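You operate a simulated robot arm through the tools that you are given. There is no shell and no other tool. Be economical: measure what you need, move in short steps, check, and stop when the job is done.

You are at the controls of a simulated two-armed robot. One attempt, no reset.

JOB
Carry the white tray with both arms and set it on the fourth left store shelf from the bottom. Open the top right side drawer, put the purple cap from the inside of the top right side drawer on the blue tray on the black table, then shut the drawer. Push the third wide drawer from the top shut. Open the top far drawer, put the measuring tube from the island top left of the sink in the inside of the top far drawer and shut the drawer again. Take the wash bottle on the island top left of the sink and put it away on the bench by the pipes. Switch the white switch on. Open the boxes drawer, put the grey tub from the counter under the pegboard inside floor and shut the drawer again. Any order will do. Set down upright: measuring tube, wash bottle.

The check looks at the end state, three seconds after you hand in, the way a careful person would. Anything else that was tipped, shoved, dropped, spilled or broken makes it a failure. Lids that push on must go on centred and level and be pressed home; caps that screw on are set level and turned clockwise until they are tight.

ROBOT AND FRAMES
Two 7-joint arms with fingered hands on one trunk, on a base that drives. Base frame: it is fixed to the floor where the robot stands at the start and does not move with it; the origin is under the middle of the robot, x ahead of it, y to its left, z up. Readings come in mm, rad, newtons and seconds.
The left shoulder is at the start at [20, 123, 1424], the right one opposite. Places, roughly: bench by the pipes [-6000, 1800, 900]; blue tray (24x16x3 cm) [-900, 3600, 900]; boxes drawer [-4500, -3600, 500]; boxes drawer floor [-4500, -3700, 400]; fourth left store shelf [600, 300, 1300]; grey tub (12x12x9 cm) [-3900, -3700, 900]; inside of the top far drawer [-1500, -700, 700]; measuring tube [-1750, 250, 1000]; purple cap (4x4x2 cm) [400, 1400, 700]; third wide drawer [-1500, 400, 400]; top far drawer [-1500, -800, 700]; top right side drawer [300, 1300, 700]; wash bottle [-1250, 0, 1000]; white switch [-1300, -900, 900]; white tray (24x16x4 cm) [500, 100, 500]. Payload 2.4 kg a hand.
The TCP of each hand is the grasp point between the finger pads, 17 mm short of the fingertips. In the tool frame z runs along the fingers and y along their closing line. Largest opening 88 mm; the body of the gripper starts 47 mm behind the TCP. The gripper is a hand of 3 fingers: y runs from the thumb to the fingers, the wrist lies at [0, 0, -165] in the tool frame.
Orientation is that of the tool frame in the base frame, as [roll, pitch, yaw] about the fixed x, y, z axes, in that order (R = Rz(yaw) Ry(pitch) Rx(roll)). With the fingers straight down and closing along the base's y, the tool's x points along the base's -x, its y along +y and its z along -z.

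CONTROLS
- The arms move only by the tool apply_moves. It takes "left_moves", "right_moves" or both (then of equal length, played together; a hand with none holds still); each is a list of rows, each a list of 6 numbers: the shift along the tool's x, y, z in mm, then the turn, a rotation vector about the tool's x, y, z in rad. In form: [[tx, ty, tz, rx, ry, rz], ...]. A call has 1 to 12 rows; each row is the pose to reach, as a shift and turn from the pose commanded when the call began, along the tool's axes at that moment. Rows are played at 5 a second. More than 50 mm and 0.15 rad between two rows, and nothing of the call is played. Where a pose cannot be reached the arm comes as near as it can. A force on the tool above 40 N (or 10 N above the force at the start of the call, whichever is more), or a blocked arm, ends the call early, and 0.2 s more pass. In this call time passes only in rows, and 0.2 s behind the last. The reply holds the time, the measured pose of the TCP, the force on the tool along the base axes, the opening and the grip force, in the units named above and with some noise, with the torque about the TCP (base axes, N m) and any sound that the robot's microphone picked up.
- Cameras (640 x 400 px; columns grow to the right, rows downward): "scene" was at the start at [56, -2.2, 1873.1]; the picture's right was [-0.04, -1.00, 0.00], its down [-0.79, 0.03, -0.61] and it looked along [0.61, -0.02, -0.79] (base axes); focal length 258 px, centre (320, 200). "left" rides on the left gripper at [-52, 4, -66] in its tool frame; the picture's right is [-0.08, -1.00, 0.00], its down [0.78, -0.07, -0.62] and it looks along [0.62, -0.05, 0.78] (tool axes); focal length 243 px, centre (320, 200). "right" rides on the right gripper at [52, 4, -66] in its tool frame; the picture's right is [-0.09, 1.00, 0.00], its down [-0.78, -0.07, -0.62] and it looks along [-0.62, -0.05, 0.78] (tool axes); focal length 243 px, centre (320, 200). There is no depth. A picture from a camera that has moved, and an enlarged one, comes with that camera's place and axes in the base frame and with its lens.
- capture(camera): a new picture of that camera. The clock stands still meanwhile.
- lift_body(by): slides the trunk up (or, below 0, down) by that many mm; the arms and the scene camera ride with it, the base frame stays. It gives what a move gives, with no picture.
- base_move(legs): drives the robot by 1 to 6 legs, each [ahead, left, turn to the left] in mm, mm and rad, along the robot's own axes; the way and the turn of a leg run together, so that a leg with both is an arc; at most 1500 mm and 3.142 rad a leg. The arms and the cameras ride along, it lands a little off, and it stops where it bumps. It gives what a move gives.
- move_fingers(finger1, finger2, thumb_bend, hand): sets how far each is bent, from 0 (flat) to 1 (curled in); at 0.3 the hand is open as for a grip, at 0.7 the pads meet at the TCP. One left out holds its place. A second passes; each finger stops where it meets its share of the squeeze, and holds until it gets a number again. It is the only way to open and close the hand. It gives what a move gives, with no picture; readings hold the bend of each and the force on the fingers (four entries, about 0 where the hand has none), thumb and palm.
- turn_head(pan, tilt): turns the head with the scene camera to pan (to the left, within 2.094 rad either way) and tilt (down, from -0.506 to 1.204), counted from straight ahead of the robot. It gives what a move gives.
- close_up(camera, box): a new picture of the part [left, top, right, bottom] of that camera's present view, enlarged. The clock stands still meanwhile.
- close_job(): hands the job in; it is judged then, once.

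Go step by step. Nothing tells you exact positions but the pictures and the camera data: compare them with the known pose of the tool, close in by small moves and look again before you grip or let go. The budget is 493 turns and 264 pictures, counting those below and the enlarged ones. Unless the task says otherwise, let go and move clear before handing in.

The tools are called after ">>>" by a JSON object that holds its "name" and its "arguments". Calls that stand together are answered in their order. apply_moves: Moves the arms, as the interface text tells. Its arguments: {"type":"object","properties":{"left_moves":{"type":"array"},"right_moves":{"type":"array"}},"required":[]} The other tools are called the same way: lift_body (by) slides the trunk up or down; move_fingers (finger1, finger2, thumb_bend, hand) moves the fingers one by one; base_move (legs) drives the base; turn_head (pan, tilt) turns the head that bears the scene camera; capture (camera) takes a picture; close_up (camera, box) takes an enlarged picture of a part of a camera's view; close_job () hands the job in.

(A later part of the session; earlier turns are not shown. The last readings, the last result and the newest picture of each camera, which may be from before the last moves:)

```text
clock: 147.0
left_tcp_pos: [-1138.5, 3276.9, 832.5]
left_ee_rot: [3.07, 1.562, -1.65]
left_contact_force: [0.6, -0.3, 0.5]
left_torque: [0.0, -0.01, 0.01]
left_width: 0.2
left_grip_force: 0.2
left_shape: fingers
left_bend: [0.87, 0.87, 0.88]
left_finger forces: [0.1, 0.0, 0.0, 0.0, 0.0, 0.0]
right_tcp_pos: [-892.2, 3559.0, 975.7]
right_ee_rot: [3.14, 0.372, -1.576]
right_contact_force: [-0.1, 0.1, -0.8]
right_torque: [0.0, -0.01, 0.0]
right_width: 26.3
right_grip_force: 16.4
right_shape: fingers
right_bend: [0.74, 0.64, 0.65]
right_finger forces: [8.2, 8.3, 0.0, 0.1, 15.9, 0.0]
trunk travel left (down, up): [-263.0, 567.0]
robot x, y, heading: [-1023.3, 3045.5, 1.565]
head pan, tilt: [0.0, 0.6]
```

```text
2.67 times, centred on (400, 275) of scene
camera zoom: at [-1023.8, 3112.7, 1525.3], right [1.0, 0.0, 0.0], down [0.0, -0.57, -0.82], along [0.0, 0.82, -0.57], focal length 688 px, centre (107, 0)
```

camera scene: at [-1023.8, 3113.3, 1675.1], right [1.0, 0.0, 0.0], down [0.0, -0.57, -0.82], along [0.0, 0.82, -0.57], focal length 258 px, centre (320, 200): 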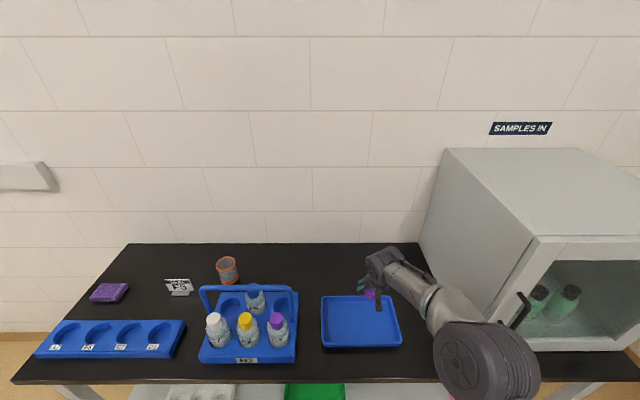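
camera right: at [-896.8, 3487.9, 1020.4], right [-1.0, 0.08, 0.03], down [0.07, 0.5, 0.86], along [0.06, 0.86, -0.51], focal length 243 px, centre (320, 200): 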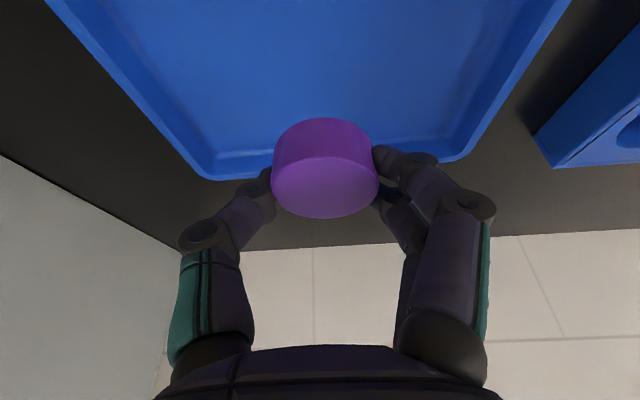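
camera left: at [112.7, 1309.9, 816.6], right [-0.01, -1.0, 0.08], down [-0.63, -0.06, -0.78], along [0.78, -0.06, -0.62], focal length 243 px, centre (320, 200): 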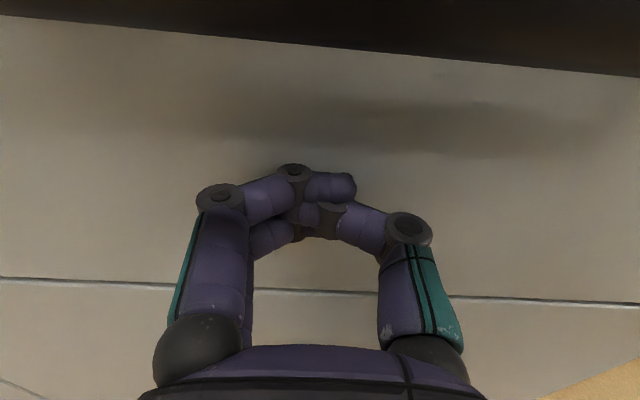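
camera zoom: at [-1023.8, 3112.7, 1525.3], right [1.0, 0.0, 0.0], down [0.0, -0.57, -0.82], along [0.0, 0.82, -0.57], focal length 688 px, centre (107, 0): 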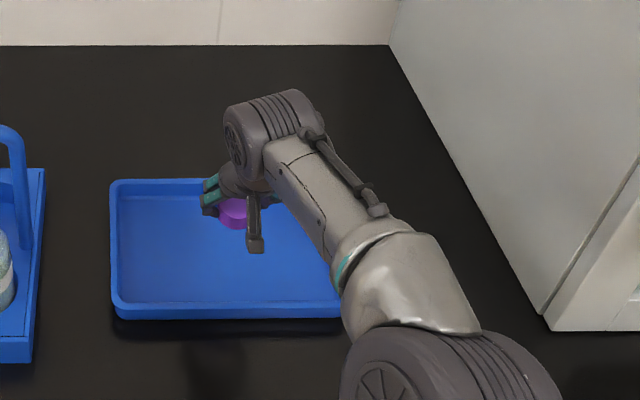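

Triangulating again, the table top is lower and further than assumed: the tray rim is at z≈870 and the tray centre at y≈3600. I'll drive 38 mm forward and lower further.

>>> {"name": "base_move", "arguments": {"legs": [[40, 0, 0]]}}

>>> {"name": "lift_body", "arguments": {"by": -60}}

>>> {"name": "capture", "arguments": {"camera": "right"}}

>>> {"name": "close_up", "arguments": {"camera": "scene", "box": [280, 200, 520, 350]}}

```text
clock: 147.9
left_tcp_pos: [-1137.8, 3317.2, 831.7]
left_ee_rot: [3.075, 1.561, -1.644]
left_contact_force: [-0.4, 0.2, -0.3]
left_torque: [0.03, -0.06, 0.02]
left_width: 0.2
left_grip_force: 0.0
left_shape: fingers
left_bend: [0.87, 0.87, 0.88]
left_finger forces: [0.0, 0.0, 0.1, 0.0, 0.0, 0.1]
right_tcp_pos: [-890.9, 3601.2, 975.3]
right_ee_rot: [-3.14, 0.371, -1.577]
right_contact_force: [-0.3, -0.5, 0.6]
right_torque: [-0.01, 0.01, 0.02]
right_width: 26.6
right_grip_force: 16.1
right_shape: fingers
right_bend: [0.74, 0.64, 0.65]
right_finger forces: [8.1, 8.3, 0.1, 0.1, 15.9, 0.0]
trunk travel left (down, up): [-263.0, 567.0]
robot x, y, heading: [-1026.6, 3085.3, 1.562]
head pan, tilt: [0.0, 0.6]
```

```text
clock: 148.9
left_tcp_pos: [-1136.9, 3317.8, 773.1]
left_ee_rot: [3.072, 1.564, -1.647]
left_contact_force: [-0.1, -0.1, 0.2]
left_torque: [0.01, -0.01, 0.02]
left_width: 0.2
left_grip_force: 0.0
left_shape: fingers
left_bend: [0.87, 0.87, 0.88]
left_finger forces: [0.0, 0.0, 0.0, 0.0, 0.1, 0.0]
right_tcp_pos: [-891.2, 3600.3, 916.6]
right_ee_rot: [-3.141, 0.372, -1.577]
right_contact_force: [-0.3, -0.4, -0.4]
right_torque: [0.0, 0.02, 0.02]
right_width: 26.3
right_grip_force: 16.4
right_shape: fingers
right_bend: [0.74, 0.64, 0.65]
right_finger forces: [8.2, 8.3, 0.0, 0.0, 15.8, 0.0]
trunk travel left (down, up): [-203.0, 627.0]
robot x, y, heading: [-1029.6, 3082.5, 1.564]
head pan, tilt: [0.0, 0.6]
```

```text
203 pictures are left
camera right: at [-896.2, 3527.9, 960.4], right [-1.0, 0.09, 0.03], down [0.07, 0.5, 0.86], along [0.06, 0.86, -0.51], focal length 243 px, centre (320, 200)
```

right: 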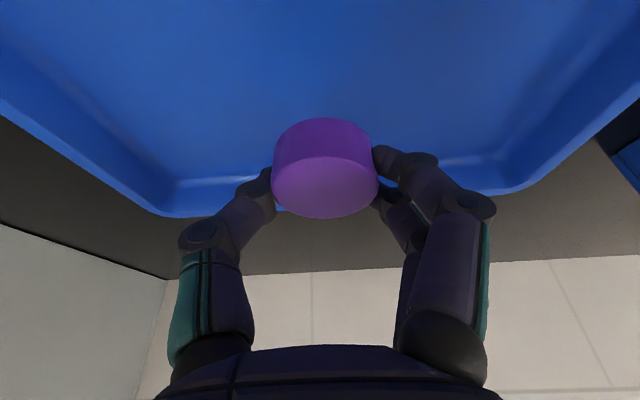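

```text
2.67 times, centred on (400, 275) of scene
camera zoom: at [-1023.5, 3152.8, 1465.2], right [1.0, -0.01, 0.0], down [0.0, -0.57, -0.82], along [0.0, 0.82, -0.57], focal length 688 px, centre (107, 0)
```

zoom: 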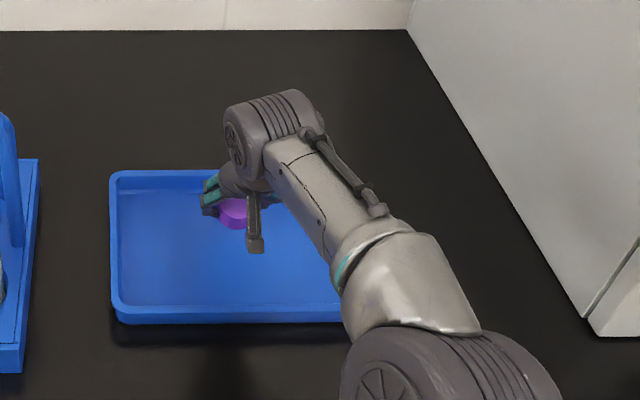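

>>> {"name": "lift_body", "arguments": {"by": -32}}

>>> {"name": "capture", "arguments": {"camera": "right"}}

```text
clock: 149.6
left_tcp_pos: [-1137.3, 3317.8, 739.5]
left_ee_rot: [3.067, 1.562, -1.651]
left_contact_force: [-0.8, 0.2, 0.9]
left_torque: [-0.01, -0.02, 0.01]
left_width: 0.5
left_grip_force: 0.1
left_shape: fingers
left_bend: [0.87, 0.87, 0.88]
left_finger forces: [0.0, 0.1, 0.0, 0.1, 0.0, 0.0]
right_tcp_pos: [-891.2, 3599.7, 883.7]
right_ee_rot: [-3.14, 0.372, -1.577]
right_contact_force: [-0.1, 0.3, -0.7]
right_torque: [0.01, 0.01, 0.0]
right_width: 26.2
right_grip_force: 16.2
right_shape: fingers
right_bend: [0.74, 0.64, 0.65]
right_finger forces: [8.1, 8.3, 0.0, 0.1, 15.8, 0.0]
trunk travel left (down, up): [-171.0, 659.0]
robot x, y, heading: [-1027.5, 3082.8, 1.565]
head pan, tilt: [0.0, 0.6]
```

```text
201 pictures are left
camera right: at [-896.2, 3527.9, 928.3], right [-1.0, 0.09, 0.03], down [0.07, 0.5, 0.86], along [0.06, 0.86, -0.51], focal length 243 px, centre (320, 200)
```

right: 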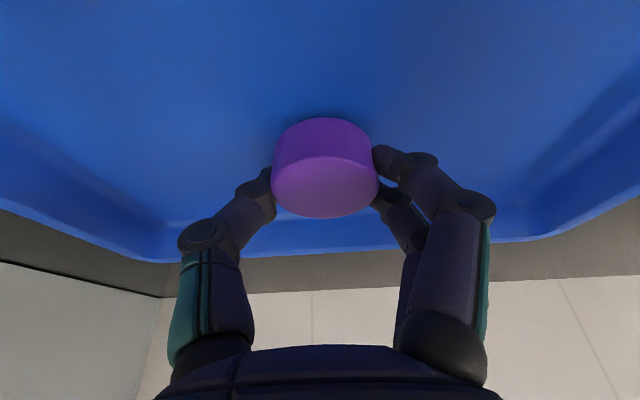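

>>> {"name": "lift_body", "arguments": {"by": -4}}

>>> {"name": "lift_body", "arguments": {"by": -4}}

```text
clock: 150.2
left_tcp_pos: [-1136.8, 3316.9, 737.2]
left_ee_rot: [3.067, 1.564, -1.653]
left_contact_force: [-0.4, -0.3, 0.2]
left_torque: [-0.02, -0.03, 0.0]
left_width: 0.3
left_grip_force: 0.1
left_shape: fingers
left_bend: [0.87, 0.87, 0.88]
left_finger forces: [0.1, 0.0, 0.0, 0.0, 0.1, 0.0]
right_tcp_pos: [-891.1, 3601.3, 881.6]
right_ee_rot: [3.14, 0.372, -1.578]
right_contact_force: [0.9, -0.6, 0.8]
right_torque: [0.01, 0.02, 0.01]
right_width: 26.3
right_grip_force: 16.4
right_shape: fingers
right_bend: [0.74, 0.64, 0.65]
right_finger forces: [8.3, 8.4, 0.0, 0.0, 15.8, 0.1]
trunk travel left (down, up): [-167.0, 663.0]
robot x, y, heading: [-1026.7, 3082.3, 1.565]
head pan, tilt: [0.0, 0.6]
```

```text
clock: 150.7
left_tcp_pos: [-1138.0, 3317.1, 733.2]
left_ee_rot: [3.069, 1.563, -1.651]
left_contact_force: [-0.1, -0.7, 0.0]
left_torque: [-0.01, -0.03, -0.03]
left_width: 0.5
left_grip_force: 0.0
left_shape: fingers
left_bend: [0.87, 0.87, 0.88]
left_finger forces: [0.1, 0.1, 0.0, 0.0, 0.0, 0.0]
right_tcp_pos: [-891.4, 3601.3, 876.9]
right_ee_rot: [3.141, 0.374, -1.579]
right_contact_force: [0.8, -0.1, -0.2]
right_torque: [-0.05, 0.01, 0.0]
right_width: 26.4
right_grip_force: 16.1
right_shape: fingers
right_bend: [0.74, 0.64, 0.65]
right_finger forces: [8.2, 8.3, 0.0, 0.0, 15.8, 0.1]
trunk travel left (down, up): [-163.0, 667.0]
robot x, y, heading: [-1024.2, 3083.3, 1.569]
head pan, tilt: [0.0, 0.6]
```

>>> {"name": "lift_body", "arguments": {"by": -4}}

>>> {"name": "lift_body", "arguments": {"by": -4}}

>>> {"name": "capture", "arguments": {"camera": "right"}}

```text
clock: 151.2
left_tcp_pos: [-1136.6, 3317.4, 729.6]
left_ee_rot: [3.101, 1.563, -1.621]
left_contact_force: [0.8, 0.2, 0.1]
left_torque: [0.02, 0.03, 0.0]
left_width: 0.3
left_grip_force: 0.1
left_shape: fingers
left_bend: [0.87, 0.87, 0.88]
left_finger forces: [0.0, 0.0, 0.0, 0.1, 0.0, 0.0]
right_tcp_pos: [-891.5, 3601.8, 874.1]
right_ee_rot: [3.139, 0.376, -1.578]
right_contact_force: [-0.9, 2.1, 13.5]
right_torque: [0.05, -0.09, 0.02]
right_width: 26.5
right_grip_force: 21.3
right_shape: fingers
right_bend: [0.75, 0.64, 0.65]
right_finger forces: [11.8, 8.3, 0.0, 0.1, 23.5, 0.0]
trunk travel left (down, up): [-159.0, 671.0]
robot x, y, heading: [-1022.5, 3081.2, 1.563]
head pan, tilt: [0.0, 0.6]
```

```text
clock: 151.8
left_tcp_pos: [-1137.9, 3317.3, 724.1]
left_ee_rot: [3.055, 1.563, -1.665]
left_contact_force: [0.1, -0.4, 0.2]
left_torque: [0.02, 0.06, -0.02]
left_width: 0.4
left_grip_force: 0.1
left_shape: fingers
left_bend: [0.87, 0.87, 0.88]
left_finger forces: [0.0, 0.0, 0.1, 0.0, 0.0, 0.0]
right_tcp_pos: [-891.1, 3602.1, 875.0]
right_ee_rot: [3.14, 0.388, -1.578]
right_contact_force: [0.0, 0.2, 10.7]
right_torque: [0.01, -0.08, -0.02]
right_width: 26.0
right_grip_force: 20.5
right_shape: fingers
right_bend: [0.75, 0.64, 0.67]
right_finger forces: [11.4, 8.0, 0.1, 0.0, 21.2, 0.0]
trunk travel left (down, up): [-155.0, 675.0]
robot x, y, heading: [-1026.6, 3079.2, 1.563]
head pan, tilt: [0.0, 0.6]
stopped: the force on the tool passed its limit at 41 N (the readings are from after the stop); the commanded pose is now the measured one
```

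```text
200 pictures are left
camera right: at [-896.4, 3528.6, 916.7], right [-1.0, 0.09, 0.03], down [0.07, 0.49, 0.87], along [0.06, 0.87, -0.49], focal length 243 px, centre (320, 200)
```

right: 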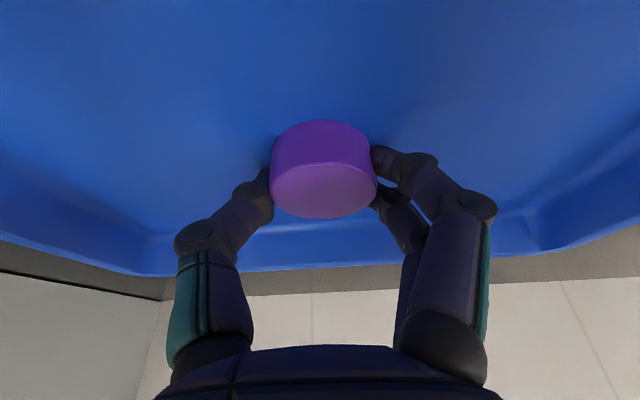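

The cap touches the tray floor. Releasing and rising.

>>> {"name": "lift_body", "arguments": {"by": 3}}

>>> {"name": "move_fingers", "arguments": {"hand": "right", "finger1": 0.35, "finger2": 0.35, "thumb_bend": 0.35}}

>>> {"name": "lift_body", "arguments": {"by": 150}}

>>> {"name": "capture", "arguments": {"camera": "right"}}

```text
clock: 152.3
left_tcp_pos: [-1138.5, 3317.3, 729.2]
left_ee_rot: [3.072, 1.562, -1.65]
left_contact_force: [-0.3, 0.0, 0.1]
left_torque: [0.03, -0.01, -0.01]
left_width: 0.4
left_grip_force: 0.1
left_shape: fingers
left_bend: [0.87, 0.87, 0.88]
left_finger forces: [0.0, 0.0, 0.1, 0.0, 0.0, 0.1]
right_tcp_pos: [-891.0, 3601.4, 875.7]
right_ee_rot: [3.139, 0.381, -1.578]
right_contact_force: [-0.9, 0.8, 1.0]
right_torque: [0.01, 0.0, 0.0]
right_width: 26.5
right_grip_force: 15.3
right_shape: fingers
right_bend: [0.75, 0.64, 0.66]
right_finger forces: [8.0, 7.8, 0.0, 0.0, 14.9, 0.0]
trunk travel left (down, up): [-158.0, 672.0]
robot x, y, heading: [-1025.8, 3081.9, 1.565]
head pan, tilt: [0.0, 0.6]
```

```text
clock: 153.3
left_tcp_pos: [-1137.1, 3317.2, 728.3]
left_ee_rot: [3.031, 1.564, -1.688]
left_contact_force: [0.3, -0.1, 0.8]
left_torque: [0.0, 0.01, 0.01]
left_width: 0.3
left_grip_force: 0.0
left_shape: fingers
left_bend: [0.87, 0.87, 0.88]
left_finger forces: [0.0, 0.0, 0.1, 0.1, 0.0, 0.0]
right_tcp_pos: [-890.6, 3601.5, 875.7]
right_ee_rot: [3.139, 0.387, -1.579]
right_contact_force: [4.8, 4.0, 19.9]
right_torque: [0.0, 0.34, -0.09]
right_width: 51.6
right_grip_force: 10.2
right_shape: fingers
right_bend: [0.68, 0.35, 0.35]
right_finger forces: [19.8, 0.0, 0.1, 0.0, 0.0, 0.1]
trunk travel left (down, up): [-158.0, 672.0]
robot x, y, heading: [-1026.3, 3087.8, 1.568]
head pan, tilt: [0.0, 0.6]
```

```text
clock: 155.1
left_tcp_pos: [-1137.3, 3317.5, 877.6]
left_ee_rot: [3.065, 1.56, -1.653]
left_contact_force: [0.7, 1.8, 0.6]
left_torque: [-0.02, 0.0, 0.04]
left_width: 0.4
left_grip_force: 0.0
left_shape: fingers
left_bend: [0.87, 0.87, 0.88]
left_finger forces: [0.0, 0.1, 0.0, 0.0, 0.0, 0.0]
right_tcp_pos: [-891.3, 3602.4, 1024.5]
right_ee_rot: [3.14, 0.384, -1.578]
right_contact_force: [-0.2, 1.3, -0.1]
right_torque: [0.0, -0.01, 0.02]
right_width: 73.1
right_grip_force: 0.1
right_shape: fingers
right_bend: [0.35, 0.35, 0.35]
right_finger forces: [0.0, 0.1, 0.0, 0.1, 0.0, 0.0]
trunk travel left (down, up): [-308.0, 522.0]
robot x, y, heading: [-1027.0, 3086.3, 1.568]
head pan, tilt: [0.0, 0.6]
```

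```text
199 pictures are left
camera right: at [-896.0, 3529.2, 1068.2], right [-1.0, 0.09, 0.03], down [0.07, 0.49, 0.87], along [0.06, 0.87, -0.49], focal length 243 px, centre (320, 200)
```

right: 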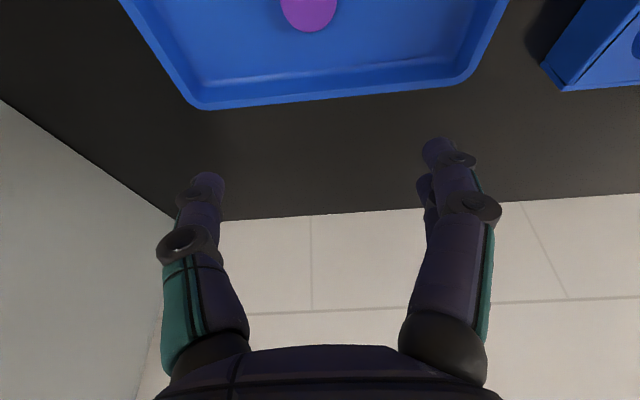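

>>> {"name": "base_move", "arguments": {"legs": [[-500, 0, 0]]}}

>>> {"name": "close_up", "arguments": {"camera": "scene", "box": [200, 150, 440, 300]}}

>>> {"name": "turn_head", "arguments": {"pan": 2.0, "tilt": 0.3}}

>>> {"name": "capture", "arguments": {"camera": "scene"}}

```text
clock: 158.0
left_tcp_pos: [-1140.3, 2826.5, 877.5]
left_ee_rot: [3.06, 1.563, -1.661]
left_contact_force: [-0.5, -0.2, -0.9]
left_torque: [-0.02, -0.01, -0.01]
left_width: 0.2
left_grip_force: 0.1
left_shape: fingers
left_bend: [0.87, 0.87, 0.88]
left_finger forces: [0.0, 0.0, 0.1, 0.0, 0.1, 0.1]
right_tcp_pos: [-893.4, 3110.2, 1025.4]
right_ee_rot: [3.141, 0.385, -1.579]
right_contact_force: [-0.1, 0.4, -1.1]
right_torque: [-0.01, -0.01, 0.02]
right_width: 73.0
right_grip_force: 0.1
right_shape: fingers
right_bend: [0.35, 0.35, 0.35]
right_finger forces: [0.0, 0.1, 0.1, 0.0, 0.0, 0.1]
trunk travel left (down, up): [-308.0, 522.0]
robot x, y, heading: [-1024.2, 2595.7, 1.561]
head pan, tilt: [0.0, 0.6]
```

```text
2.67 times, centred on (320, 225) of scene
camera zoom: at [-1026.5, 2661.2, 1570.4], right [1.0, -0.01, 0.0], down [0.0, -0.56, -0.83], along [0.01, 0.83, -0.56], focal length 688 px, centre (320, 133)
```

zoom: 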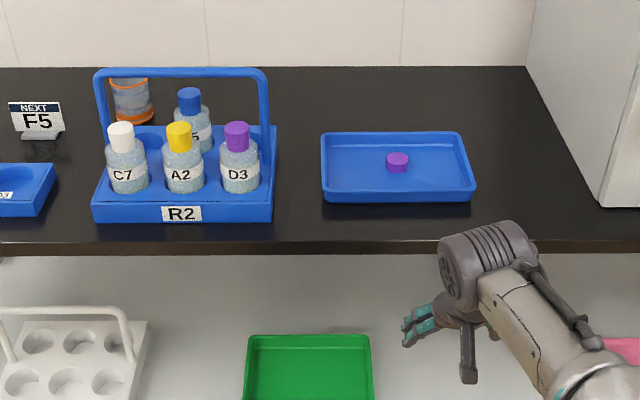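

```text
clock: 159.9
left_tcp_pos: [-1139.8, 2827.8, 876.5]
left_ee_rot: [3.06, 1.561, -1.662]
left_contact_force: [0.4, 0.3, -0.4]
left_torque: [0.01, 0.0, -0.02]
left_width: 0.3
left_grip_force: 0.1
left_shape: fingers
left_bend: [0.87, 0.87, 0.88]
left_finger forces: [0.0, 0.0, 0.1, 0.1, 0.0, 0.0]
right_tcp_pos: [-893.9, 3111.7, 1025.1]
right_ee_rot: [3.139, 0.386, -1.579]
right_contact_force: [-0.3, 0.3, 0.0]
right_torque: [0.01, 0.02, 0.01]
right_width: 73.1
right_grip_force: 0.0
right_shape: fingers
right_bend: [0.35, 0.35, 0.35]
right_finger forces: [0.1, 0.1, 0.0, 0.0, 0.0, 0.1]
trunk travel left (down, up): [-308.0, 522.0]
robot x, y, heading: [-1025.5, 2595.6, 1.566]
head pan, tilt: [2.0, 0.3]
```

```text
197 pictures are left
camera scene: at [-1112.3, 2535.2, 1597.9], right [-0.41, 0.91, 0.0], down [0.27, 0.12, -0.96], along [-0.87, -0.39, -0.3], focal length 258 px, centre (320, 200)
```

scene: 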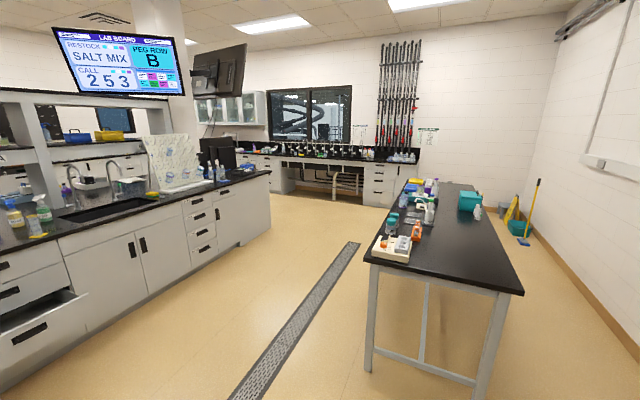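

The purple cap lies flat in the blue tray. Next is the third wide drawer on the island's +y face, so I'll turn round and approach it.

>>> {"name": "base_move", "arguments": {"legs": [[0, 0, 3.14], [1100, -475, 0]]}}

>>> {"name": "turn_head", "arguments": {"pan": 0, "tilt": 0.6}}

>>> {"name": "capture", "arguments": {"camera": "scene"}}

```text
clock: 173.2
left_tcp_pos: [-1447.6, 1266.0, 878.6]
left_ee_rot: [3.057, 1.562, 1.447]
left_contact_force: [0.6, -0.1, -0.3]
left_torque: [0.0, 0.01, -0.01]
left_width: 0.4
left_grip_force: 0.1
left_shape: fingers
left_bend: [0.87, 0.87, 0.88]
left_finger forces: [0.0, 0.0, 0.0, 0.0, 0.0, 0.1]
right_tcp_pos: [-1702.6, 988.1, 1025.0]
right_ee_rot: [3.14, 0.385, 1.531]
right_contact_force: [-0.1, 0.5, -0.8]
right_torque: [-0.04, 0.0, -0.01]
right_width: 73.3
right_grip_force: 0.0
right_shape: fingers
right_bend: [0.35, 0.35, 0.35]
right_finger forces: [0.0, 0.1, 0.0, 0.0, 0.0, 0.0]
trunk travel left (down, up): [-308.0, 522.0]
robot x, y, heading: [-1550.1, 1505.0, -1.61]
head pan, tilt: [2.0, 0.3]
```

```text
clock: 175.2
left_tcp_pos: [-1447.5, 1266.1, 878.2]
left_ee_rot: [3.059, 1.562, 1.447]
left_contact_force: [-0.1, -0.2, -0.2]
left_torque: [0.02, -0.02, -0.02]
left_width: 0.3
left_grip_force: 0.1
left_shape: fingers
left_bend: [0.87, 0.87, 0.88]
left_finger forces: [0.1, 0.0, 0.0, 0.1, 0.0, 0.0]
right_tcp_pos: [-1703.8, 990.5, 1025.0]
right_ee_rot: [3.141, 0.386, 1.534]
right_contact_force: [-0.2, -0.3, -0.8]
right_torque: [0.0, -0.03, 0.0]
right_width: 72.9
right_grip_force: 0.0
right_shape: fingers
right_bend: [0.35, 0.35, 0.35]
right_finger forces: [0.0, 0.1, 0.1, 0.1, 0.0, 0.0]
trunk travel left (down, up): [-308.0, 522.0]
robot x, y, heading: [-1554.8, 1502.0, -1.609]
head pan, tilt: [0.0, 0.6]
```

```text
196 pictures are left
camera scene: at [-1554.1, 1435.4, 1570.4], right [-1.0, 0.04, 0.0], down [0.02, 0.56, -0.82], along [-0.03, -0.82, -0.57], focal length 258 px, centre (320, 200)
```

scene: 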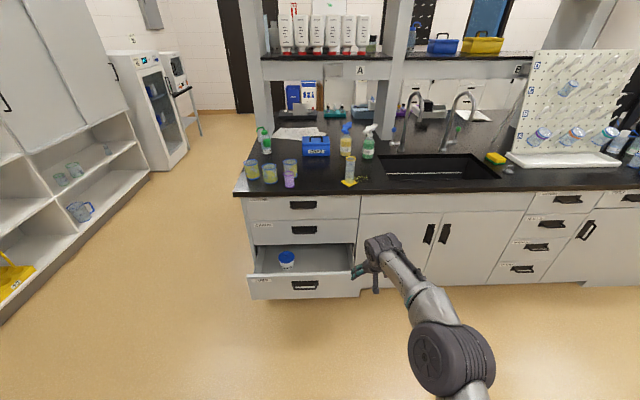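

The wide drawer's front stands out at y≈545, z≈275–475, centred at x≈-1505. I'll use the right hand as a fist, lower it to z≈400 and push beside the handle.

>>> {"name": "base_move", "arguments": {"legs": [[0, 0, 0.039], [150, 255, 0]]}}

>>> {"name": "move_fingers", "arguments": {"hand": "right", "finger1": 0.9, "finger2": 0.9, "thumb_bend": 0.9}}

>>> {"name": "lift_body", "arguments": {"by": -305}}

>>> {"name": "apply_moves", "arguments": {"right_moves": [[16, 0, 40, 0, -0.057, 0], [32, 0, 80, 0, -0.114, 0], [48, 0, 119, 0, -0.171, 0], [65, 0, 159, 0, -0.229, 0], [81, 0, 199, 0, -0.286, 0], [97, 0, 238, 0, -0.343, 0], [113, 0, 278, 0, -0.4, 0]]}}

>>> {"name": "capture", "arguments": {"camera": "scene"}}

```text
clock: 177.6
left_tcp_pos: [-1188.6, 1123.1, 878.5]
left_ee_rot: [3.123, 1.563, 1.544]
left_contact_force: [-0.7, -0.9, -0.5]
left_torque: [0.0, -0.02, 0.02]
left_width: 0.5
left_grip_force: 0.0
left_shape: fingers
left_bend: [0.87, 0.87, 0.88]
left_finger forces: [0.1, 0.1, 0.0, 0.1, 0.1, 0.0]
right_tcp_pos: [-1435.0, 837.1, 1025.1]
right_ee_rot: [3.14, 0.385, 1.565]
right_contact_force: [0.4, 0.4, 0.7]
right_torque: [0.0, 0.0, -0.01]
right_width: 73.3
right_grip_force: 0.1
right_shape: fingers
right_bend: [0.35, 0.35, 0.35]
right_finger forces: [0.0, 0.0, 0.0, 0.1, 0.0, 0.0]
trunk travel left (down, up): [-308.0, 522.0]
robot x, y, heading: [-1299.5, 1352.8, -1.575]
head pan, tilt: [0.0, 0.6]
```

```text
clock: 178.6
left_tcp_pos: [-1189.2, 1122.6, 878.2]
left_ee_rot: [3.061, 1.561, 1.482]
left_contact_force: [-0.1, 0.3, -0.6]
left_torque: [0.0, -0.03, -0.02]
left_width: 0.2
left_grip_force: 0.1
left_shape: fingers
left_bend: [0.87, 0.87, 0.88]
left_finger forces: [0.1, 0.1, 0.1, 0.0, 0.0, 0.1]
right_tcp_pos: [-1435.7, 837.7, 1026.2]
right_ee_rot: [3.14, 0.385, 1.564]
right_contact_force: [0.6, 0.5, 0.1]
right_torque: [0.0, 0.01, -0.01]
right_width: 0.0
right_grip_force: 0.1
right_shape: fingers
right_bend: [0.86, 0.86, 0.86]
right_finger forces: [0.1, 0.0, 0.1, 0.0, 0.1, 0.1]
trunk travel left (down, up): [-308.0, 522.0]
robot x, y, heading: [-1300.6, 1356.4, -1.574]
head pan, tilt: [0.0, 0.6]
```

```text
clock: 181.6
left_tcp_pos: [-1190.2, 1122.0, 572.0]
left_ee_rot: [3.062, 1.563, 1.487]
left_contact_force: [0.1, 0.2, -0.3]
left_torque: [-0.02, -0.01, 0.01]
left_width: 0.5
left_grip_force: 0.1
left_shape: fingers
left_bend: [0.87, 0.87, 0.88]
left_finger forces: [0.0, 0.0, 0.0, 0.1, 0.0, 0.1]
right_tcp_pos: [-1435.9, 837.4, 720.5]
right_ee_rot: [3.138, 0.384, 1.564]
right_contact_force: [0.2, 0.8, -0.8]
right_torque: [-0.01, 0.02, 0.0]
right_width: 0.3
right_grip_force: 0.0
right_shape: fingers
right_bend: [0.86, 0.86, 0.86]
right_finger forces: [0.0, 0.0, 0.0, 0.0, 0.1, 0.0]
trunk travel left (down, up): [-3.0, 827.0]
robot x, y, heading: [-1299.4, 1354.1, -1.573]
head pan, tilt: [0.0, 0.6]
```

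```text
clock: 183.2
left_tcp_pos: [-1188.2, 1121.7, 573.3]
left_ee_rot: [3.075, 1.562, 1.5]
left_contact_force: [0.1, 0.0, 0.1]
left_torque: [0.01, 0.01, -0.02]
left_width: 0.3
left_grip_force: 0.0
left_shape: fingers
left_bend: [0.87, 0.87, 0.88]
left_finger forces: [0.1, 0.0, 0.0, 0.0, 0.1, 0.0]
right_tcp_pos: [-1433.2, 837.2, 419.7]
right_ee_rot: [3.138, 0.784, 1.565]
right_contact_force: [-0.8, 0.5, 0.6]
right_torque: [-0.03, -0.01, 0.03]
right_width: 0.1
right_grip_force: 0.0
right_shape: fingers
right_bend: [0.86, 0.86, 0.86]
right_finger forces: [0.0, 0.0, 0.1, 0.0, 0.1, 0.1]
trunk travel left (down, up): [-3.0, 827.0]
robot x, y, heading: [-1303.7, 1356.8, -1.57]
head pan, tilt: [0.0, 0.6]
```

```text
195 pictures are left
camera scene: at [-1301.3, 1287.6, 1265.4], right [-1.0, 0.0, 0.0], down [0.0, 0.57, -0.82], along [0.0, -0.82, -0.57], focal length 258 px, centre (320, 200)
```

scene: 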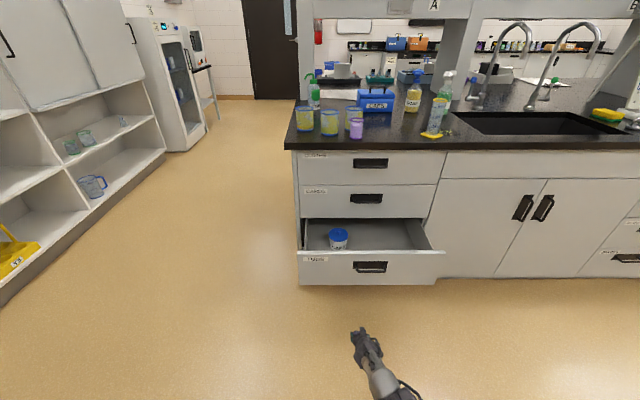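

Corrected estimate: the drawer front is at y≈587, z≈347–550, x from -1769 to -1221. I'll shift 45 mm to clear the handle and push.

>>> {"name": "base_move", "arguments": {"legs": [[200, 50, 0]]}}

>>> {"name": "capture", "arguments": {"camera": "scene"}}

>>> {"name": "base_move", "arguments": {"legs": [[150, 0, 0]]}}

>>> {"name": "capture", "arguments": {"camera": "scene"}}

```text
clock: 184.8
left_tcp_pos: [-1139.7, 917.8, 573.5]
left_ee_rot: [3.062, 1.563, 1.484]
left_contact_force: [0.0, 0.1, -0.6]
left_torque: [-0.03, 0.02, 0.01]
left_width: 0.3
left_grip_force: 0.0
left_shape: fingers
left_bend: [0.87, 0.87, 0.88]
left_finger forces: [0.0, 0.0, 0.1, 0.0, 0.0, 0.0]
right_tcp_pos: [-1383.8, 632.2, 420.4]
right_ee_rot: [3.14, 0.783, 1.562]
right_contact_force: [-0.6, -0.5, -0.2]
right_torque: [-0.03, -0.01, 0.0]
right_width: 0.0
right_grip_force: 0.2
right_shape: fingers
right_bend: [0.86, 0.86, 0.86]
right_finger forces: [0.0, 0.0, 0.0, 0.1, 0.0, 0.0]
trunk travel left (down, up): [-3.0, 827.0]
robot x, y, heading: [-1255.0, 1152.3, -1.575]
head pan, tilt: [0.0, 0.6]
```

```text
194 pictures are left
camera scene: at [-1252.3, 1083.1, 1265.4], right [-1.0, 0.0, 0.0], down [0.0, 0.57, -0.82], along [0.0, -0.82, -0.57], focal length 258 px, centre (320, 200)
```

scene: 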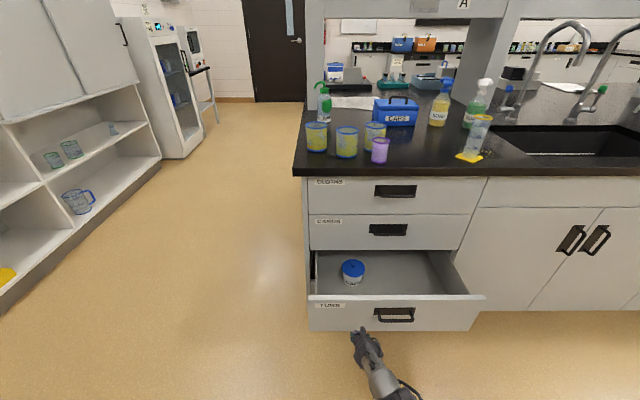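

```text
clock: 186.2
left_tcp_pos: [-1140.4, 769.5, 573.3]
left_ee_rot: [3.062, 1.561, 1.484]
left_contact_force: [0.2, 0.4, -0.5]
left_torque: [0.01, 0.02, 0.0]
left_width: 0.2
left_grip_force: 0.1
left_shape: fingers
left_bend: [0.87, 0.87, 0.88]
left_finger forces: [0.1, 0.0, 0.1, 0.0, 0.0, 0.0]
right_tcp_pos: [-1385.2, 485.0, 420.6]
right_ee_rot: [3.139, 0.783, 1.562]
right_contact_force: [-0.2, -0.3, 0.0]
right_torque: [-0.02, -0.01, 0.0]
right_width: 0.0
right_grip_force: 0.1
right_shape: fingers
right_bend: [0.86, 0.87, 0.87]
right_finger forces: [0.1, 0.0, 0.1, 0.0, 0.1, 0.0]
trunk travel left (down, up): [-3.0, 827.0]
robot x, y, heading: [-1257.1, 1004.5, -1.571]
head pan, tilt: [0.0, 0.6]
```

```text
193 pictures are left
camera scene: at [-1252.8, 935.2, 1265.4], right [-1.0, 0.0, 0.0], down [0.0, 0.56, -0.83], along [0.0, -0.83, -0.57], focal length 258 px, centre (320, 200)
```

scene: 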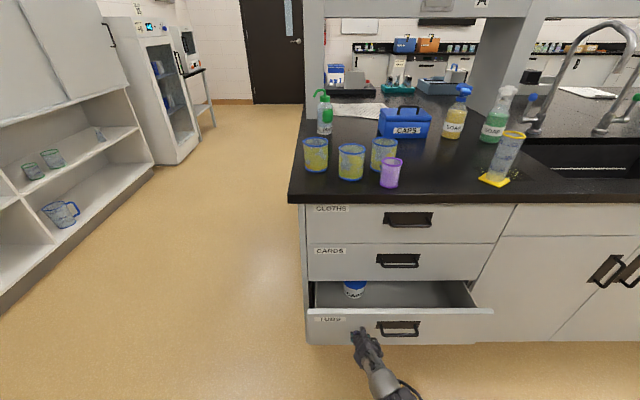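

Closing steadily. I'll push the rest.

>>> {"name": "base_move", "arguments": {"legs": [[70, 0, 0]]}}

>>> {"name": "apply_moves", "arguments": {"right_moves": [[-7, 0, 7, 0, 0, 0], [-14, 0, 14, 0, 0, 0], [-21, 0, 21, 0, 0, 0], [-28, 0, 28, 0, 0, 0]]}}

>>> {"name": "capture", "arguments": {"camera": "scene"}}

```text
clock: 187.2
left_tcp_pos: [-1141.4, 697.2, 572.8]
left_ee_rot: [3.053, 1.561, 1.475]
left_contact_force: [0.5, -0.2, 0.2]
left_torque: [-0.01, -0.02, 0.04]
left_width: 0.4
left_grip_force: 0.0
left_shape: fingers
left_bend: [0.87, 0.87, 0.88]
left_finger forces: [0.0, 0.0, 0.1, 0.0, 0.1, 0.1]
right_tcp_pos: [-1385.1, 412.7, 419.9]
right_ee_rot: [3.141, 0.783, 1.563]
right_contact_force: [0.3, 0.7, -0.3]
right_torque: [0.03, 0.01, -0.04]
right_width: 0.0
right_grip_force: 0.2
right_shape: fingers
right_bend: [0.86, 0.87, 0.87]
right_finger forces: [0.0, 0.0, 0.0, 0.0, 0.0, 0.1]
trunk travel left (down, up): [-3.0, 827.0]
robot x, y, heading: [-1254.5, 929.1, -1.579]
head pan, tilt: [0.0, 0.6]
```

```text
clock: 188.2
left_tcp_pos: [-1141.7, 697.3, 573.8]
left_ee_rot: [3.043, 1.564, 1.466]
left_contact_force: [0.0, 0.5, -0.4]
left_torque: [-0.01, 0.02, 0.0]
left_width: 0.5
left_grip_force: 0.0
left_shape: fingers
left_bend: [0.87, 0.87, 0.88]
left_finger forces: [0.0, 0.1, 0.0, 0.0, 0.0, 0.0]
right_tcp_pos: [-1405.0, 407.2, 429.6]
right_ee_rot: [3.142, 0.783, 1.562]
right_contact_force: [0.3, -0.4, -0.1]
right_torque: [-0.02, 0.04, 0.0]
right_width: 0.2
right_grip_force: 0.1
right_shape: fingers
right_bend: [0.86, 0.88, 0.87]
right_finger forces: [0.0, 0.0, 0.1, 0.1, 0.0, 0.0]
right hand out of reach, approached as far as the arm can: row 1, 2, 3, 4
trunk travel left (down, up): [-3.0, 827.0]
robot x, y, heading: [-1253.4, 928.4, -1.575]
head pan, tilt: [0.0, 0.6]
```

```text
192 pictures are left
camera scene: at [-1253.2, 863.1, 1265.4], right [-1.0, 0.0, 0.0], down [0.0, 0.57, -0.82], along [0.0, -0.82, -0.57], focal length 258 px, centre (320, 200)
```

scene: 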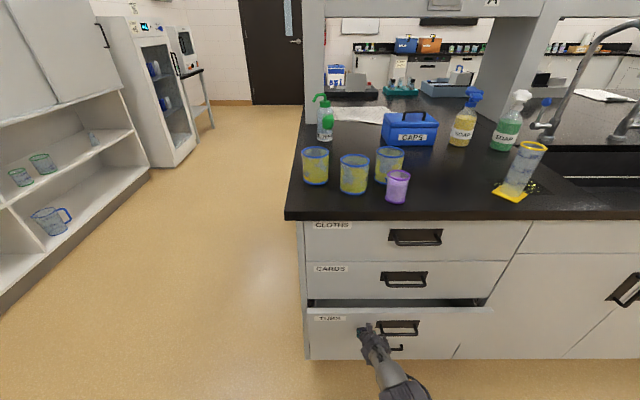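

>>> {"name": "base_move", "arguments": {"legs": [[0, 22, 0]]}}

>>> {"name": "base_move", "arguments": {"legs": [[35, 0, 0]]}}

>>> {"name": "capture", "arguments": {"camera": "scene"}}

```text
clock: 189.0
left_tcp_pos: [-1117.8, 698.0, 572.8]
left_ee_rot: [3.038, 1.562, 1.46]
left_contact_force: [0.0, 0.2, 0.4]
left_torque: [-0.02, 0.01, 0.01]
left_width: 0.4
left_grip_force: 0.0
left_shape: fingers
left_bend: [0.87, 0.87, 0.88]
left_finger forces: [0.0, 0.0, 0.0, 0.1, 0.0, 0.0]
right_tcp_pos: [-1382.9, 406.5, 429.5]
right_ee_rot: [3.14, 0.785, 1.563]
right_contact_force: [-0.2, 1.3, 0.2]
right_torque: [0.01, 0.0, -0.01]
right_width: 0.1
right_grip_force: 0.1
right_shape: fingers
right_bend: [0.86, 0.88, 0.87]
right_finger forces: [0.1, 0.0, 0.1, 0.0, 0.0, 0.0]
trunk travel left (down, up): [-3.0, 827.0]
robot x, y, heading: [-1229.4, 931.6, -1.574]
head pan, tilt: [0.0, 0.6]
```

```text
clock: 189.9
left_tcp_pos: [-1118.8, 663.5, 573.3]
left_ee_rot: [3.047, 1.561, 1.47]
left_contact_force: [-0.3, -0.6, 1.1]
left_torque: [-0.01, -0.05, -0.05]
left_width: 0.2
left_grip_force: 0.1
left_shape: fingers
left_bend: [0.87, 0.87, 0.88]
left_finger forces: [0.1, 0.0, 0.0, 0.0, 0.0, 0.0]
right_tcp_pos: [-1384.0, 371.9, 429.6]
right_ee_rot: [3.141, 0.785, 1.564]
right_contact_force: [0.0, -0.1, -0.4]
right_torque: [0.01, 0.02, 0.04]
right_width: 0.1
right_grip_force: 0.2
right_shape: fingers
right_bend: [0.86, 0.88, 0.87]
right_finger forces: [0.1, 0.1, 0.0, 0.0, 0.0, 0.0]
trunk travel left (down, up): [-3.0, 827.0]
robot x, y, heading: [-1232.9, 897.2, -1.577]
head pan, tilt: [0.0, 0.6]
```

```text
191 pictures are left
camera scene: at [-1230.9, 827.6, 1265.4], right [-1.0, 0.0, 0.0], down [0.0, 0.56, -0.83], along [0.0, -0.83, -0.56], focal length 258 px, centre (320, 200)
```

scene: 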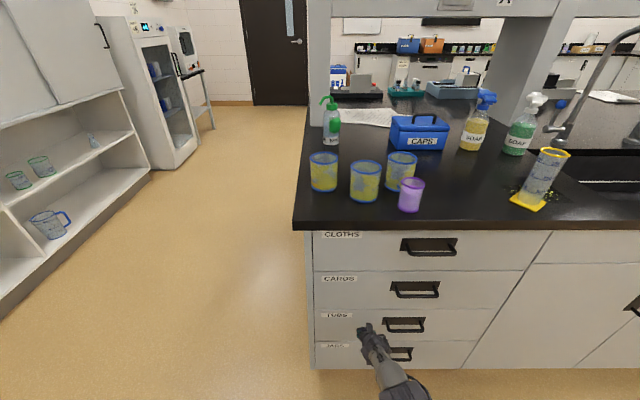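

>>> {"name": "base_move", "arguments": {"legs": [[20, 0, 0]]}}

>>> {"name": "close_up", "arguments": {"camera": "scene", "box": [290, 220, 560, 390]}}

```text
clock: 190.8
left_tcp_pos: [-1119.3, 645.1, 573.5]
left_ee_rot: [3.0, 1.562, 1.42]
left_contact_force: [0.6, -0.1, 0.0]
left_torque: [0.02, -0.01, 0.01]
left_width: 0.7
left_grip_force: 0.0
left_shape: fingers
left_bend: [0.87, 0.87, 0.88]
left_finger forces: [0.1, 0.1, 0.0, 0.0, 0.0, 0.0]
right_tcp_pos: [-1382.3, 358.5, 425.4]
right_ee_rot: [-3.141, 0.768, 1.565]
right_contact_force: [-0.1, 5.3, 1.7]
right_torque: [-0.06, 0.0, 0.05]
right_width: 0.1
right_grip_force: 3.8
right_shape: fingers
right_bend: [0.87, 0.89, 0.87]
right_finger forces: [0.0, 8.8, 0.1, 0.0, 0.0, 0.1]
trunk travel left (down, up): [-3.0, 827.0]
robot x, y, heading: [-1232.4, 877.4, -1.577]
head pan, tilt: [0.0, 0.6]
stopped in leg 1: the force on the tool passed its limit at 52 N (the readings are from after the stop); the commanded pose is now the measured one
```

```text
2.35 times, centred on (425, 305) of scene
camera zoom: at [-1231.0, 810.7, 1265.4], right [-1.0, 0.0, 0.0], down [0.0, 0.56, -0.83], along [0.0, -0.83, -0.56], focal length 607 px, centre (73, -47)
```

zoom: 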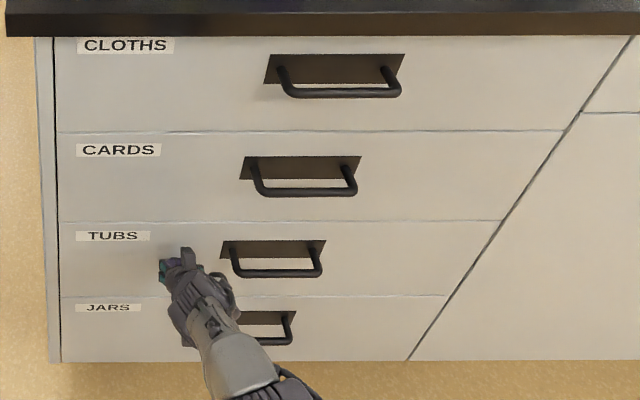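

The drawer is fully shut. Next comes the measuring tube with the yellow base at about (-1753, 294), so I'll back off, raise up and inspect it.

>>> {"name": "base_move", "arguments": {"legs": [[-250, -420, 0]]}}

>>> {"name": "lift_body", "arguments": {"by": 350}}

>>> {"name": "capture", "arguments": {"camera": "scene"}}

```text
clock: 193.6
left_tcp_pos: [-1528.3, 896.0, 573.2]
left_ee_rot: [3.03, 1.563, 1.463]
left_contact_force: [-0.3, -0.5, 0.5]
left_torque: [0.0, -0.01, -0.01]
left_width: 0.2
left_grip_force: 0.0
left_shape: fingers
left_bend: [0.87, 0.87, 0.88]
left_finger forces: [0.0, 0.1, 0.1, 0.1, 0.0, 0.0]
right_tcp_pos: [-1787.7, 606.5, 424.9]
right_ee_rot: [3.141, 0.769, 1.576]
right_contact_force: [0.2, 0.4, -0.3]
right_torque: [-0.01, 0.0, -0.01]
right_width: 0.0
right_grip_force: 0.1
right_shape: fingers
right_bend: [0.87, 0.88, 0.87]
right_finger forces: [0.0, 0.0, 0.0, 0.0, 0.0, 0.1]
trunk travel left (down, up): [-3.0, 827.0]
robot x, y, heading: [-1643.2, 1133.1, -1.564]
head pan, tilt: [0.0, 0.6]
```

```text
clock: 197.1
left_tcp_pos: [-1528.9, 894.7, 922.6]
left_ee_rot: [3.021, 1.564, 1.455]
left_contact_force: [-0.5, -0.7, -0.1]
left_torque: [0.03, -0.03, -0.02]
left_width: 0.4
left_grip_force: 0.0
left_shape: fingers
left_bend: [0.87, 0.87, 0.88]
left_finger forces: [0.1, 0.1, 0.0, 0.1, 0.0, 0.0]
right_tcp_pos: [-1788.1, 606.1, 774.5]
right_ee_rot: [-3.142, 0.769, 1.576]
right_contact_force: [-0.6, 0.7, 0.7]
right_torque: [0.0, 0.01, -0.02]
right_width: 0.0
right_grip_force: 0.0
right_shape: fingers
right_bend: [0.87, 0.88, 0.87]
right_finger forces: [0.0, 0.0, 0.0, 0.0, 0.0, 0.0]
trunk travel left (down, up): [-353.0, 477.0]
robot x, y, heading: [-1642.7, 1126.7, -1.565]
head pan, tilt: [0.0, 0.6]
```

```text
189 pictures are left
camera scene: at [-1641.8, 1060.0, 1615.3], right [-1.0, -0.01, 0.0], down [0.0, 0.57, -0.82], along [0.01, -0.82, -0.57], focal length 258 px, centre (320, 200)
```

scene: 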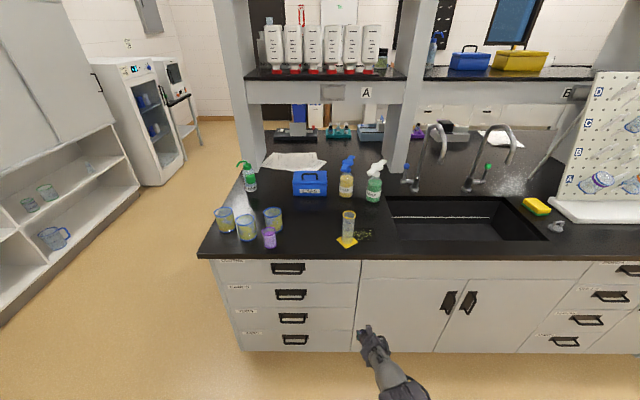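

The tube's rim is at z≈1030 and its base is near (-1738, 303, 905), roughly 50 mm in diameter. I'll bring the right hand up and open, then move above it.

>>> {"name": "apply_moves", "arguments": {"right_moves": [[-30, 0, -31, 0, 0.057, 0], [-59, 0, -61, 0, 0.114, 0], [-89, 0, -92, 0, 0.171, 0], [-119, 0, -123, 0, 0.229, 0], [-149, 0, -154, 0, 0.286, 0], [-178, 0, -184, 0, 0.343, 0], [-208, 0, -215, 0, 0.4, 0]]}}

>>> {"name": "move_fingers", "arguments": {"hand": "right", "finger1": 0.3, "finger2": 0.3, "thumb_bend": 0.3}}

>>> {"name": "base_move", "arguments": {"legs": [[250, 45, 0]]}}

>>> {"name": "capture", "arguments": {"camera": "right"}}

>>> {"name": "capture", "arguments": {"camera": "scene"}}

```text
clock: 198.7
left_tcp_pos: [-1528.0, 896.3, 922.4]
left_ee_rot: [3.037, 1.563, 1.467]
left_contact_force: [0.7, 0.1, -0.7]
left_torque: [0.01, 0.04, -0.02]
left_width: 0.5
left_grip_force: 0.1
left_shape: fingers
left_bend: [0.87, 0.87, 0.88]
left_finger forces: [0.0, 0.0, 0.0, 0.1, 0.0, 0.1]
right_tcp_pos: [-1786.9, 608.1, 1074.2]
right_ee_rot: [3.14, 0.37, 1.577]
right_contact_force: [-0.2, 0.4, 0.7]
right_torque: [0.0, -0.03, -0.04]
right_width: 0.3
right_grip_force: 0.1
right_shape: fingers
right_bend: [0.87, 0.88, 0.87]
right_finger forces: [0.0, 0.1, 0.0, 0.0, 0.0, 0.0]
trunk travel left (down, up): [-353.0, 477.0]
robot x, y, heading: [-1642.1, 1129.8, -1.561]
head pan, tilt: [0.0, 0.6]
```

```text
clock: 199.7
left_tcp_pos: [-1528.5, 895.4, 921.6]
left_ee_rot: [3.02, 1.563, 1.454]
left_contact_force: [-0.3, -0.3, 0.6]
left_torque: [0.02, 0.01, -0.01]
left_width: 0.3
left_grip_force: 0.1
left_shape: fingers
left_bend: [0.87, 0.87, 0.88]
left_finger forces: [0.1, 0.0, 0.0, 0.1, 0.0, 0.0]
right_tcp_pos: [-1788.1, 608.1, 1073.6]
right_ee_rot: [3.141, 0.37, 1.575]
right_contact_force: [-0.3, 0.4, 0.5]
right_torque: [-0.05, 0.0, 0.01]
right_width: 83.8
right_grip_force: 0.2
right_shape: fingers
right_bend: [0.3, 0.3, 0.3]
right_finger forces: [0.0, 0.0, 0.1, 0.1, 0.0, 0.1]
trunk travel left (down, up): [-353.0, 477.0]
robot x, y, heading: [-1641.1, 1127.8, -1.565]
head pan, tilt: [0.0, 0.6]
```

```text
clock: 201.5
left_tcp_pos: [-1482.2, 648.1, 922.9]
left_ee_rot: [3.043, 1.561, 1.468]
left_contact_force: [0.0, 0.3, -0.3]
left_torque: [0.03, 0.02, 0.0]
left_width: 0.3
left_grip_force: 0.0
left_shape: fingers
left_bend: [0.87, 0.87, 0.88]
left_finger forces: [0.0, 0.1, 0.1, 0.1, 0.0, 0.0]
right_tcp_pos: [-1745.2, 362.9, 1072.2]
right_ee_rot: [3.141, 0.369, 1.568]
right_contact_force: [0.5, -0.2, 0.3]
right_torque: [-0.02, 0.02, 0.04]
right_width: 83.9
right_grip_force: 0.2
right_shape: fingers
right_bend: [0.3, 0.3, 0.3]
right_finger forces: [0.0, 0.0, 0.0, 0.1, 0.1, 0.0]
trunk travel left (down, up): [-353.0, 477.0]
robot x, y, heading: [-1597.0, 884.4, -1.568]
head pan, tilt: [0.0, 0.6]
```

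```text
188 pictures are left
camera right: at [-1740.6, 434.6, 1116.5], right [1.0, -0.08, 0.03], down [-0.07, -0.5, 0.86], along [-0.05, -0.86, -0.51], focal length 243 px, centre (320, 200)
```

right: 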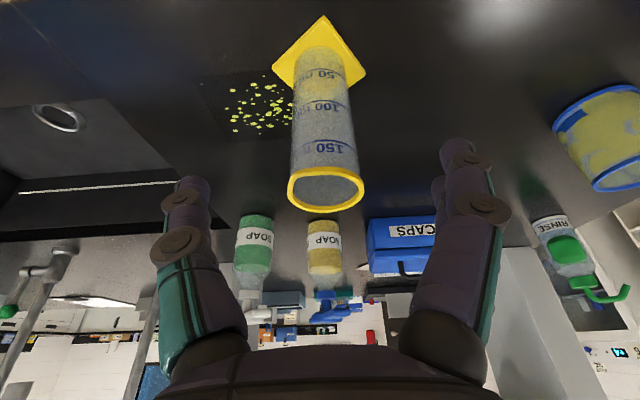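

```text
187 pictures are left
camera scene: at [-1596.6, 813.6, 1615.3], right [-1.0, 0.0, 0.0], down [0.0, 0.57, -0.82], along [0.0, -0.82, -0.57], focal length 258 px, centre (320, 200)
```

scene: 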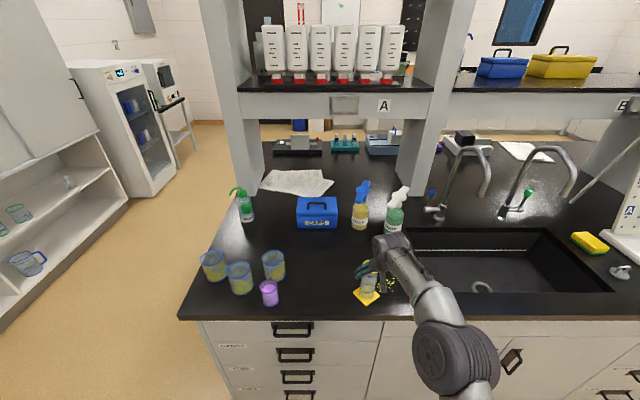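

The tube axis is at (-1743, 305) with its rim at z≈1031. I'll move over it and descend around its upper part.

>>> {"name": "base_move", "arguments": {"legs": [[57, 0, 0]]}}

>>> {"name": "capture", "arguments": {"camera": "right"}}

```text
clock: 202.4
left_tcp_pos: [-1484.5, 590.7, 922.5]
left_ee_rot: [3.026, 1.56, 1.451]
left_contact_force: [0.0, -1.4, 0.2]
left_torque: [0.05, -0.03, 0.01]
left_width: 0.5
left_grip_force: 0.1
left_shape: fingers
left_bend: [0.87, 0.87, 0.88]
left_finger forces: [0.0, 0.0, 0.0, 0.0, 0.1, 0.0]
right_tcp_pos: [-1745.3, 304.1, 1072.7]
right_ee_rot: [3.141, 0.369, 1.569]
right_contact_force: [0.2, 0.1, -0.6]
right_torque: [-0.01, 0.03, 0.01]
right_width: 84.0
right_grip_force: 0.1
right_shape: fingers
right_bend: [0.3, 0.3, 0.3]
right_finger forces: [0.1, 0.0, 0.0, 0.1, 0.0, 0.0]
trunk travel left (down, up): [-353.0, 477.0]
robot x, y, heading: [-1598.2, 826.2, -1.573]
head pan, tilt: [0.0, 0.6]
```

```text
186 pictures are left
camera right: at [-1741.0, 376.6, 1116.4], right [1.0, -0.08, 0.03], down [-0.07, -0.5, 0.86], along [-0.05, -0.86, -0.51], focal length 243 px, centre (320, 200)
```

right: 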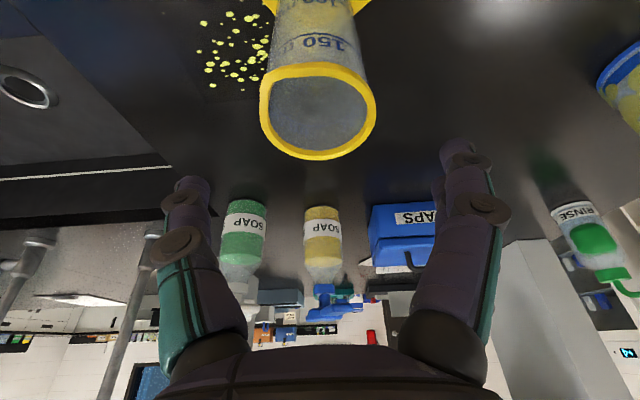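

>>> {"name": "lift_body", "arguments": {"by": -66}}

>>> {"name": "capture", "arguments": {"camera": "right"}}

```text
clock: 203.5
left_tcp_pos: [-1485.1, 591.2, 856.3]
left_ee_rot: [3.015, 1.561, 1.44]
left_contact_force: [-0.2, 0.2, 0.1]
left_torque: [0.0, -0.02, -0.01]
left_width: 0.3
left_grip_force: 0.1
left_shape: fingers
left_bend: [0.87, 0.87, 0.88]
left_finger forces: [0.1, 0.1, 0.0, 0.0, 0.0, 0.1]
right_tcp_pos: [-1746.1, 306.7, 1007.6]
right_ee_rot: [3.141, 0.371, 1.57]
right_contact_force: [-0.8, 0.3, -0.1]
right_torque: [0.02, -0.03, -0.02]
right_width: 84.1
right_grip_force: 0.1
right_shape: fingers
right_bend: [0.3, 0.3, 0.3]
right_finger forces: [0.0, 0.0, 0.0, 0.0, 0.0, 0.0]
trunk travel left (down, up): [-287.0, 543.0]
robot x, y, heading: [-1597.5, 825.1, -1.573]
head pan, tilt: [0.0, 0.6]
```

```text
185 pictures are left
camera right: at [-1741.0, 377.8, 1050.9], right [1.0, -0.08, 0.03], down [-0.07, -0.5, 0.86], along [-0.05, -0.86, -0.51], focal length 243 px, centre (320, 200)
```

right: 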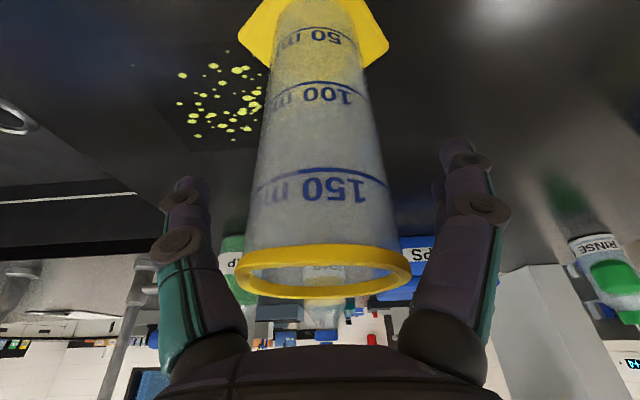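

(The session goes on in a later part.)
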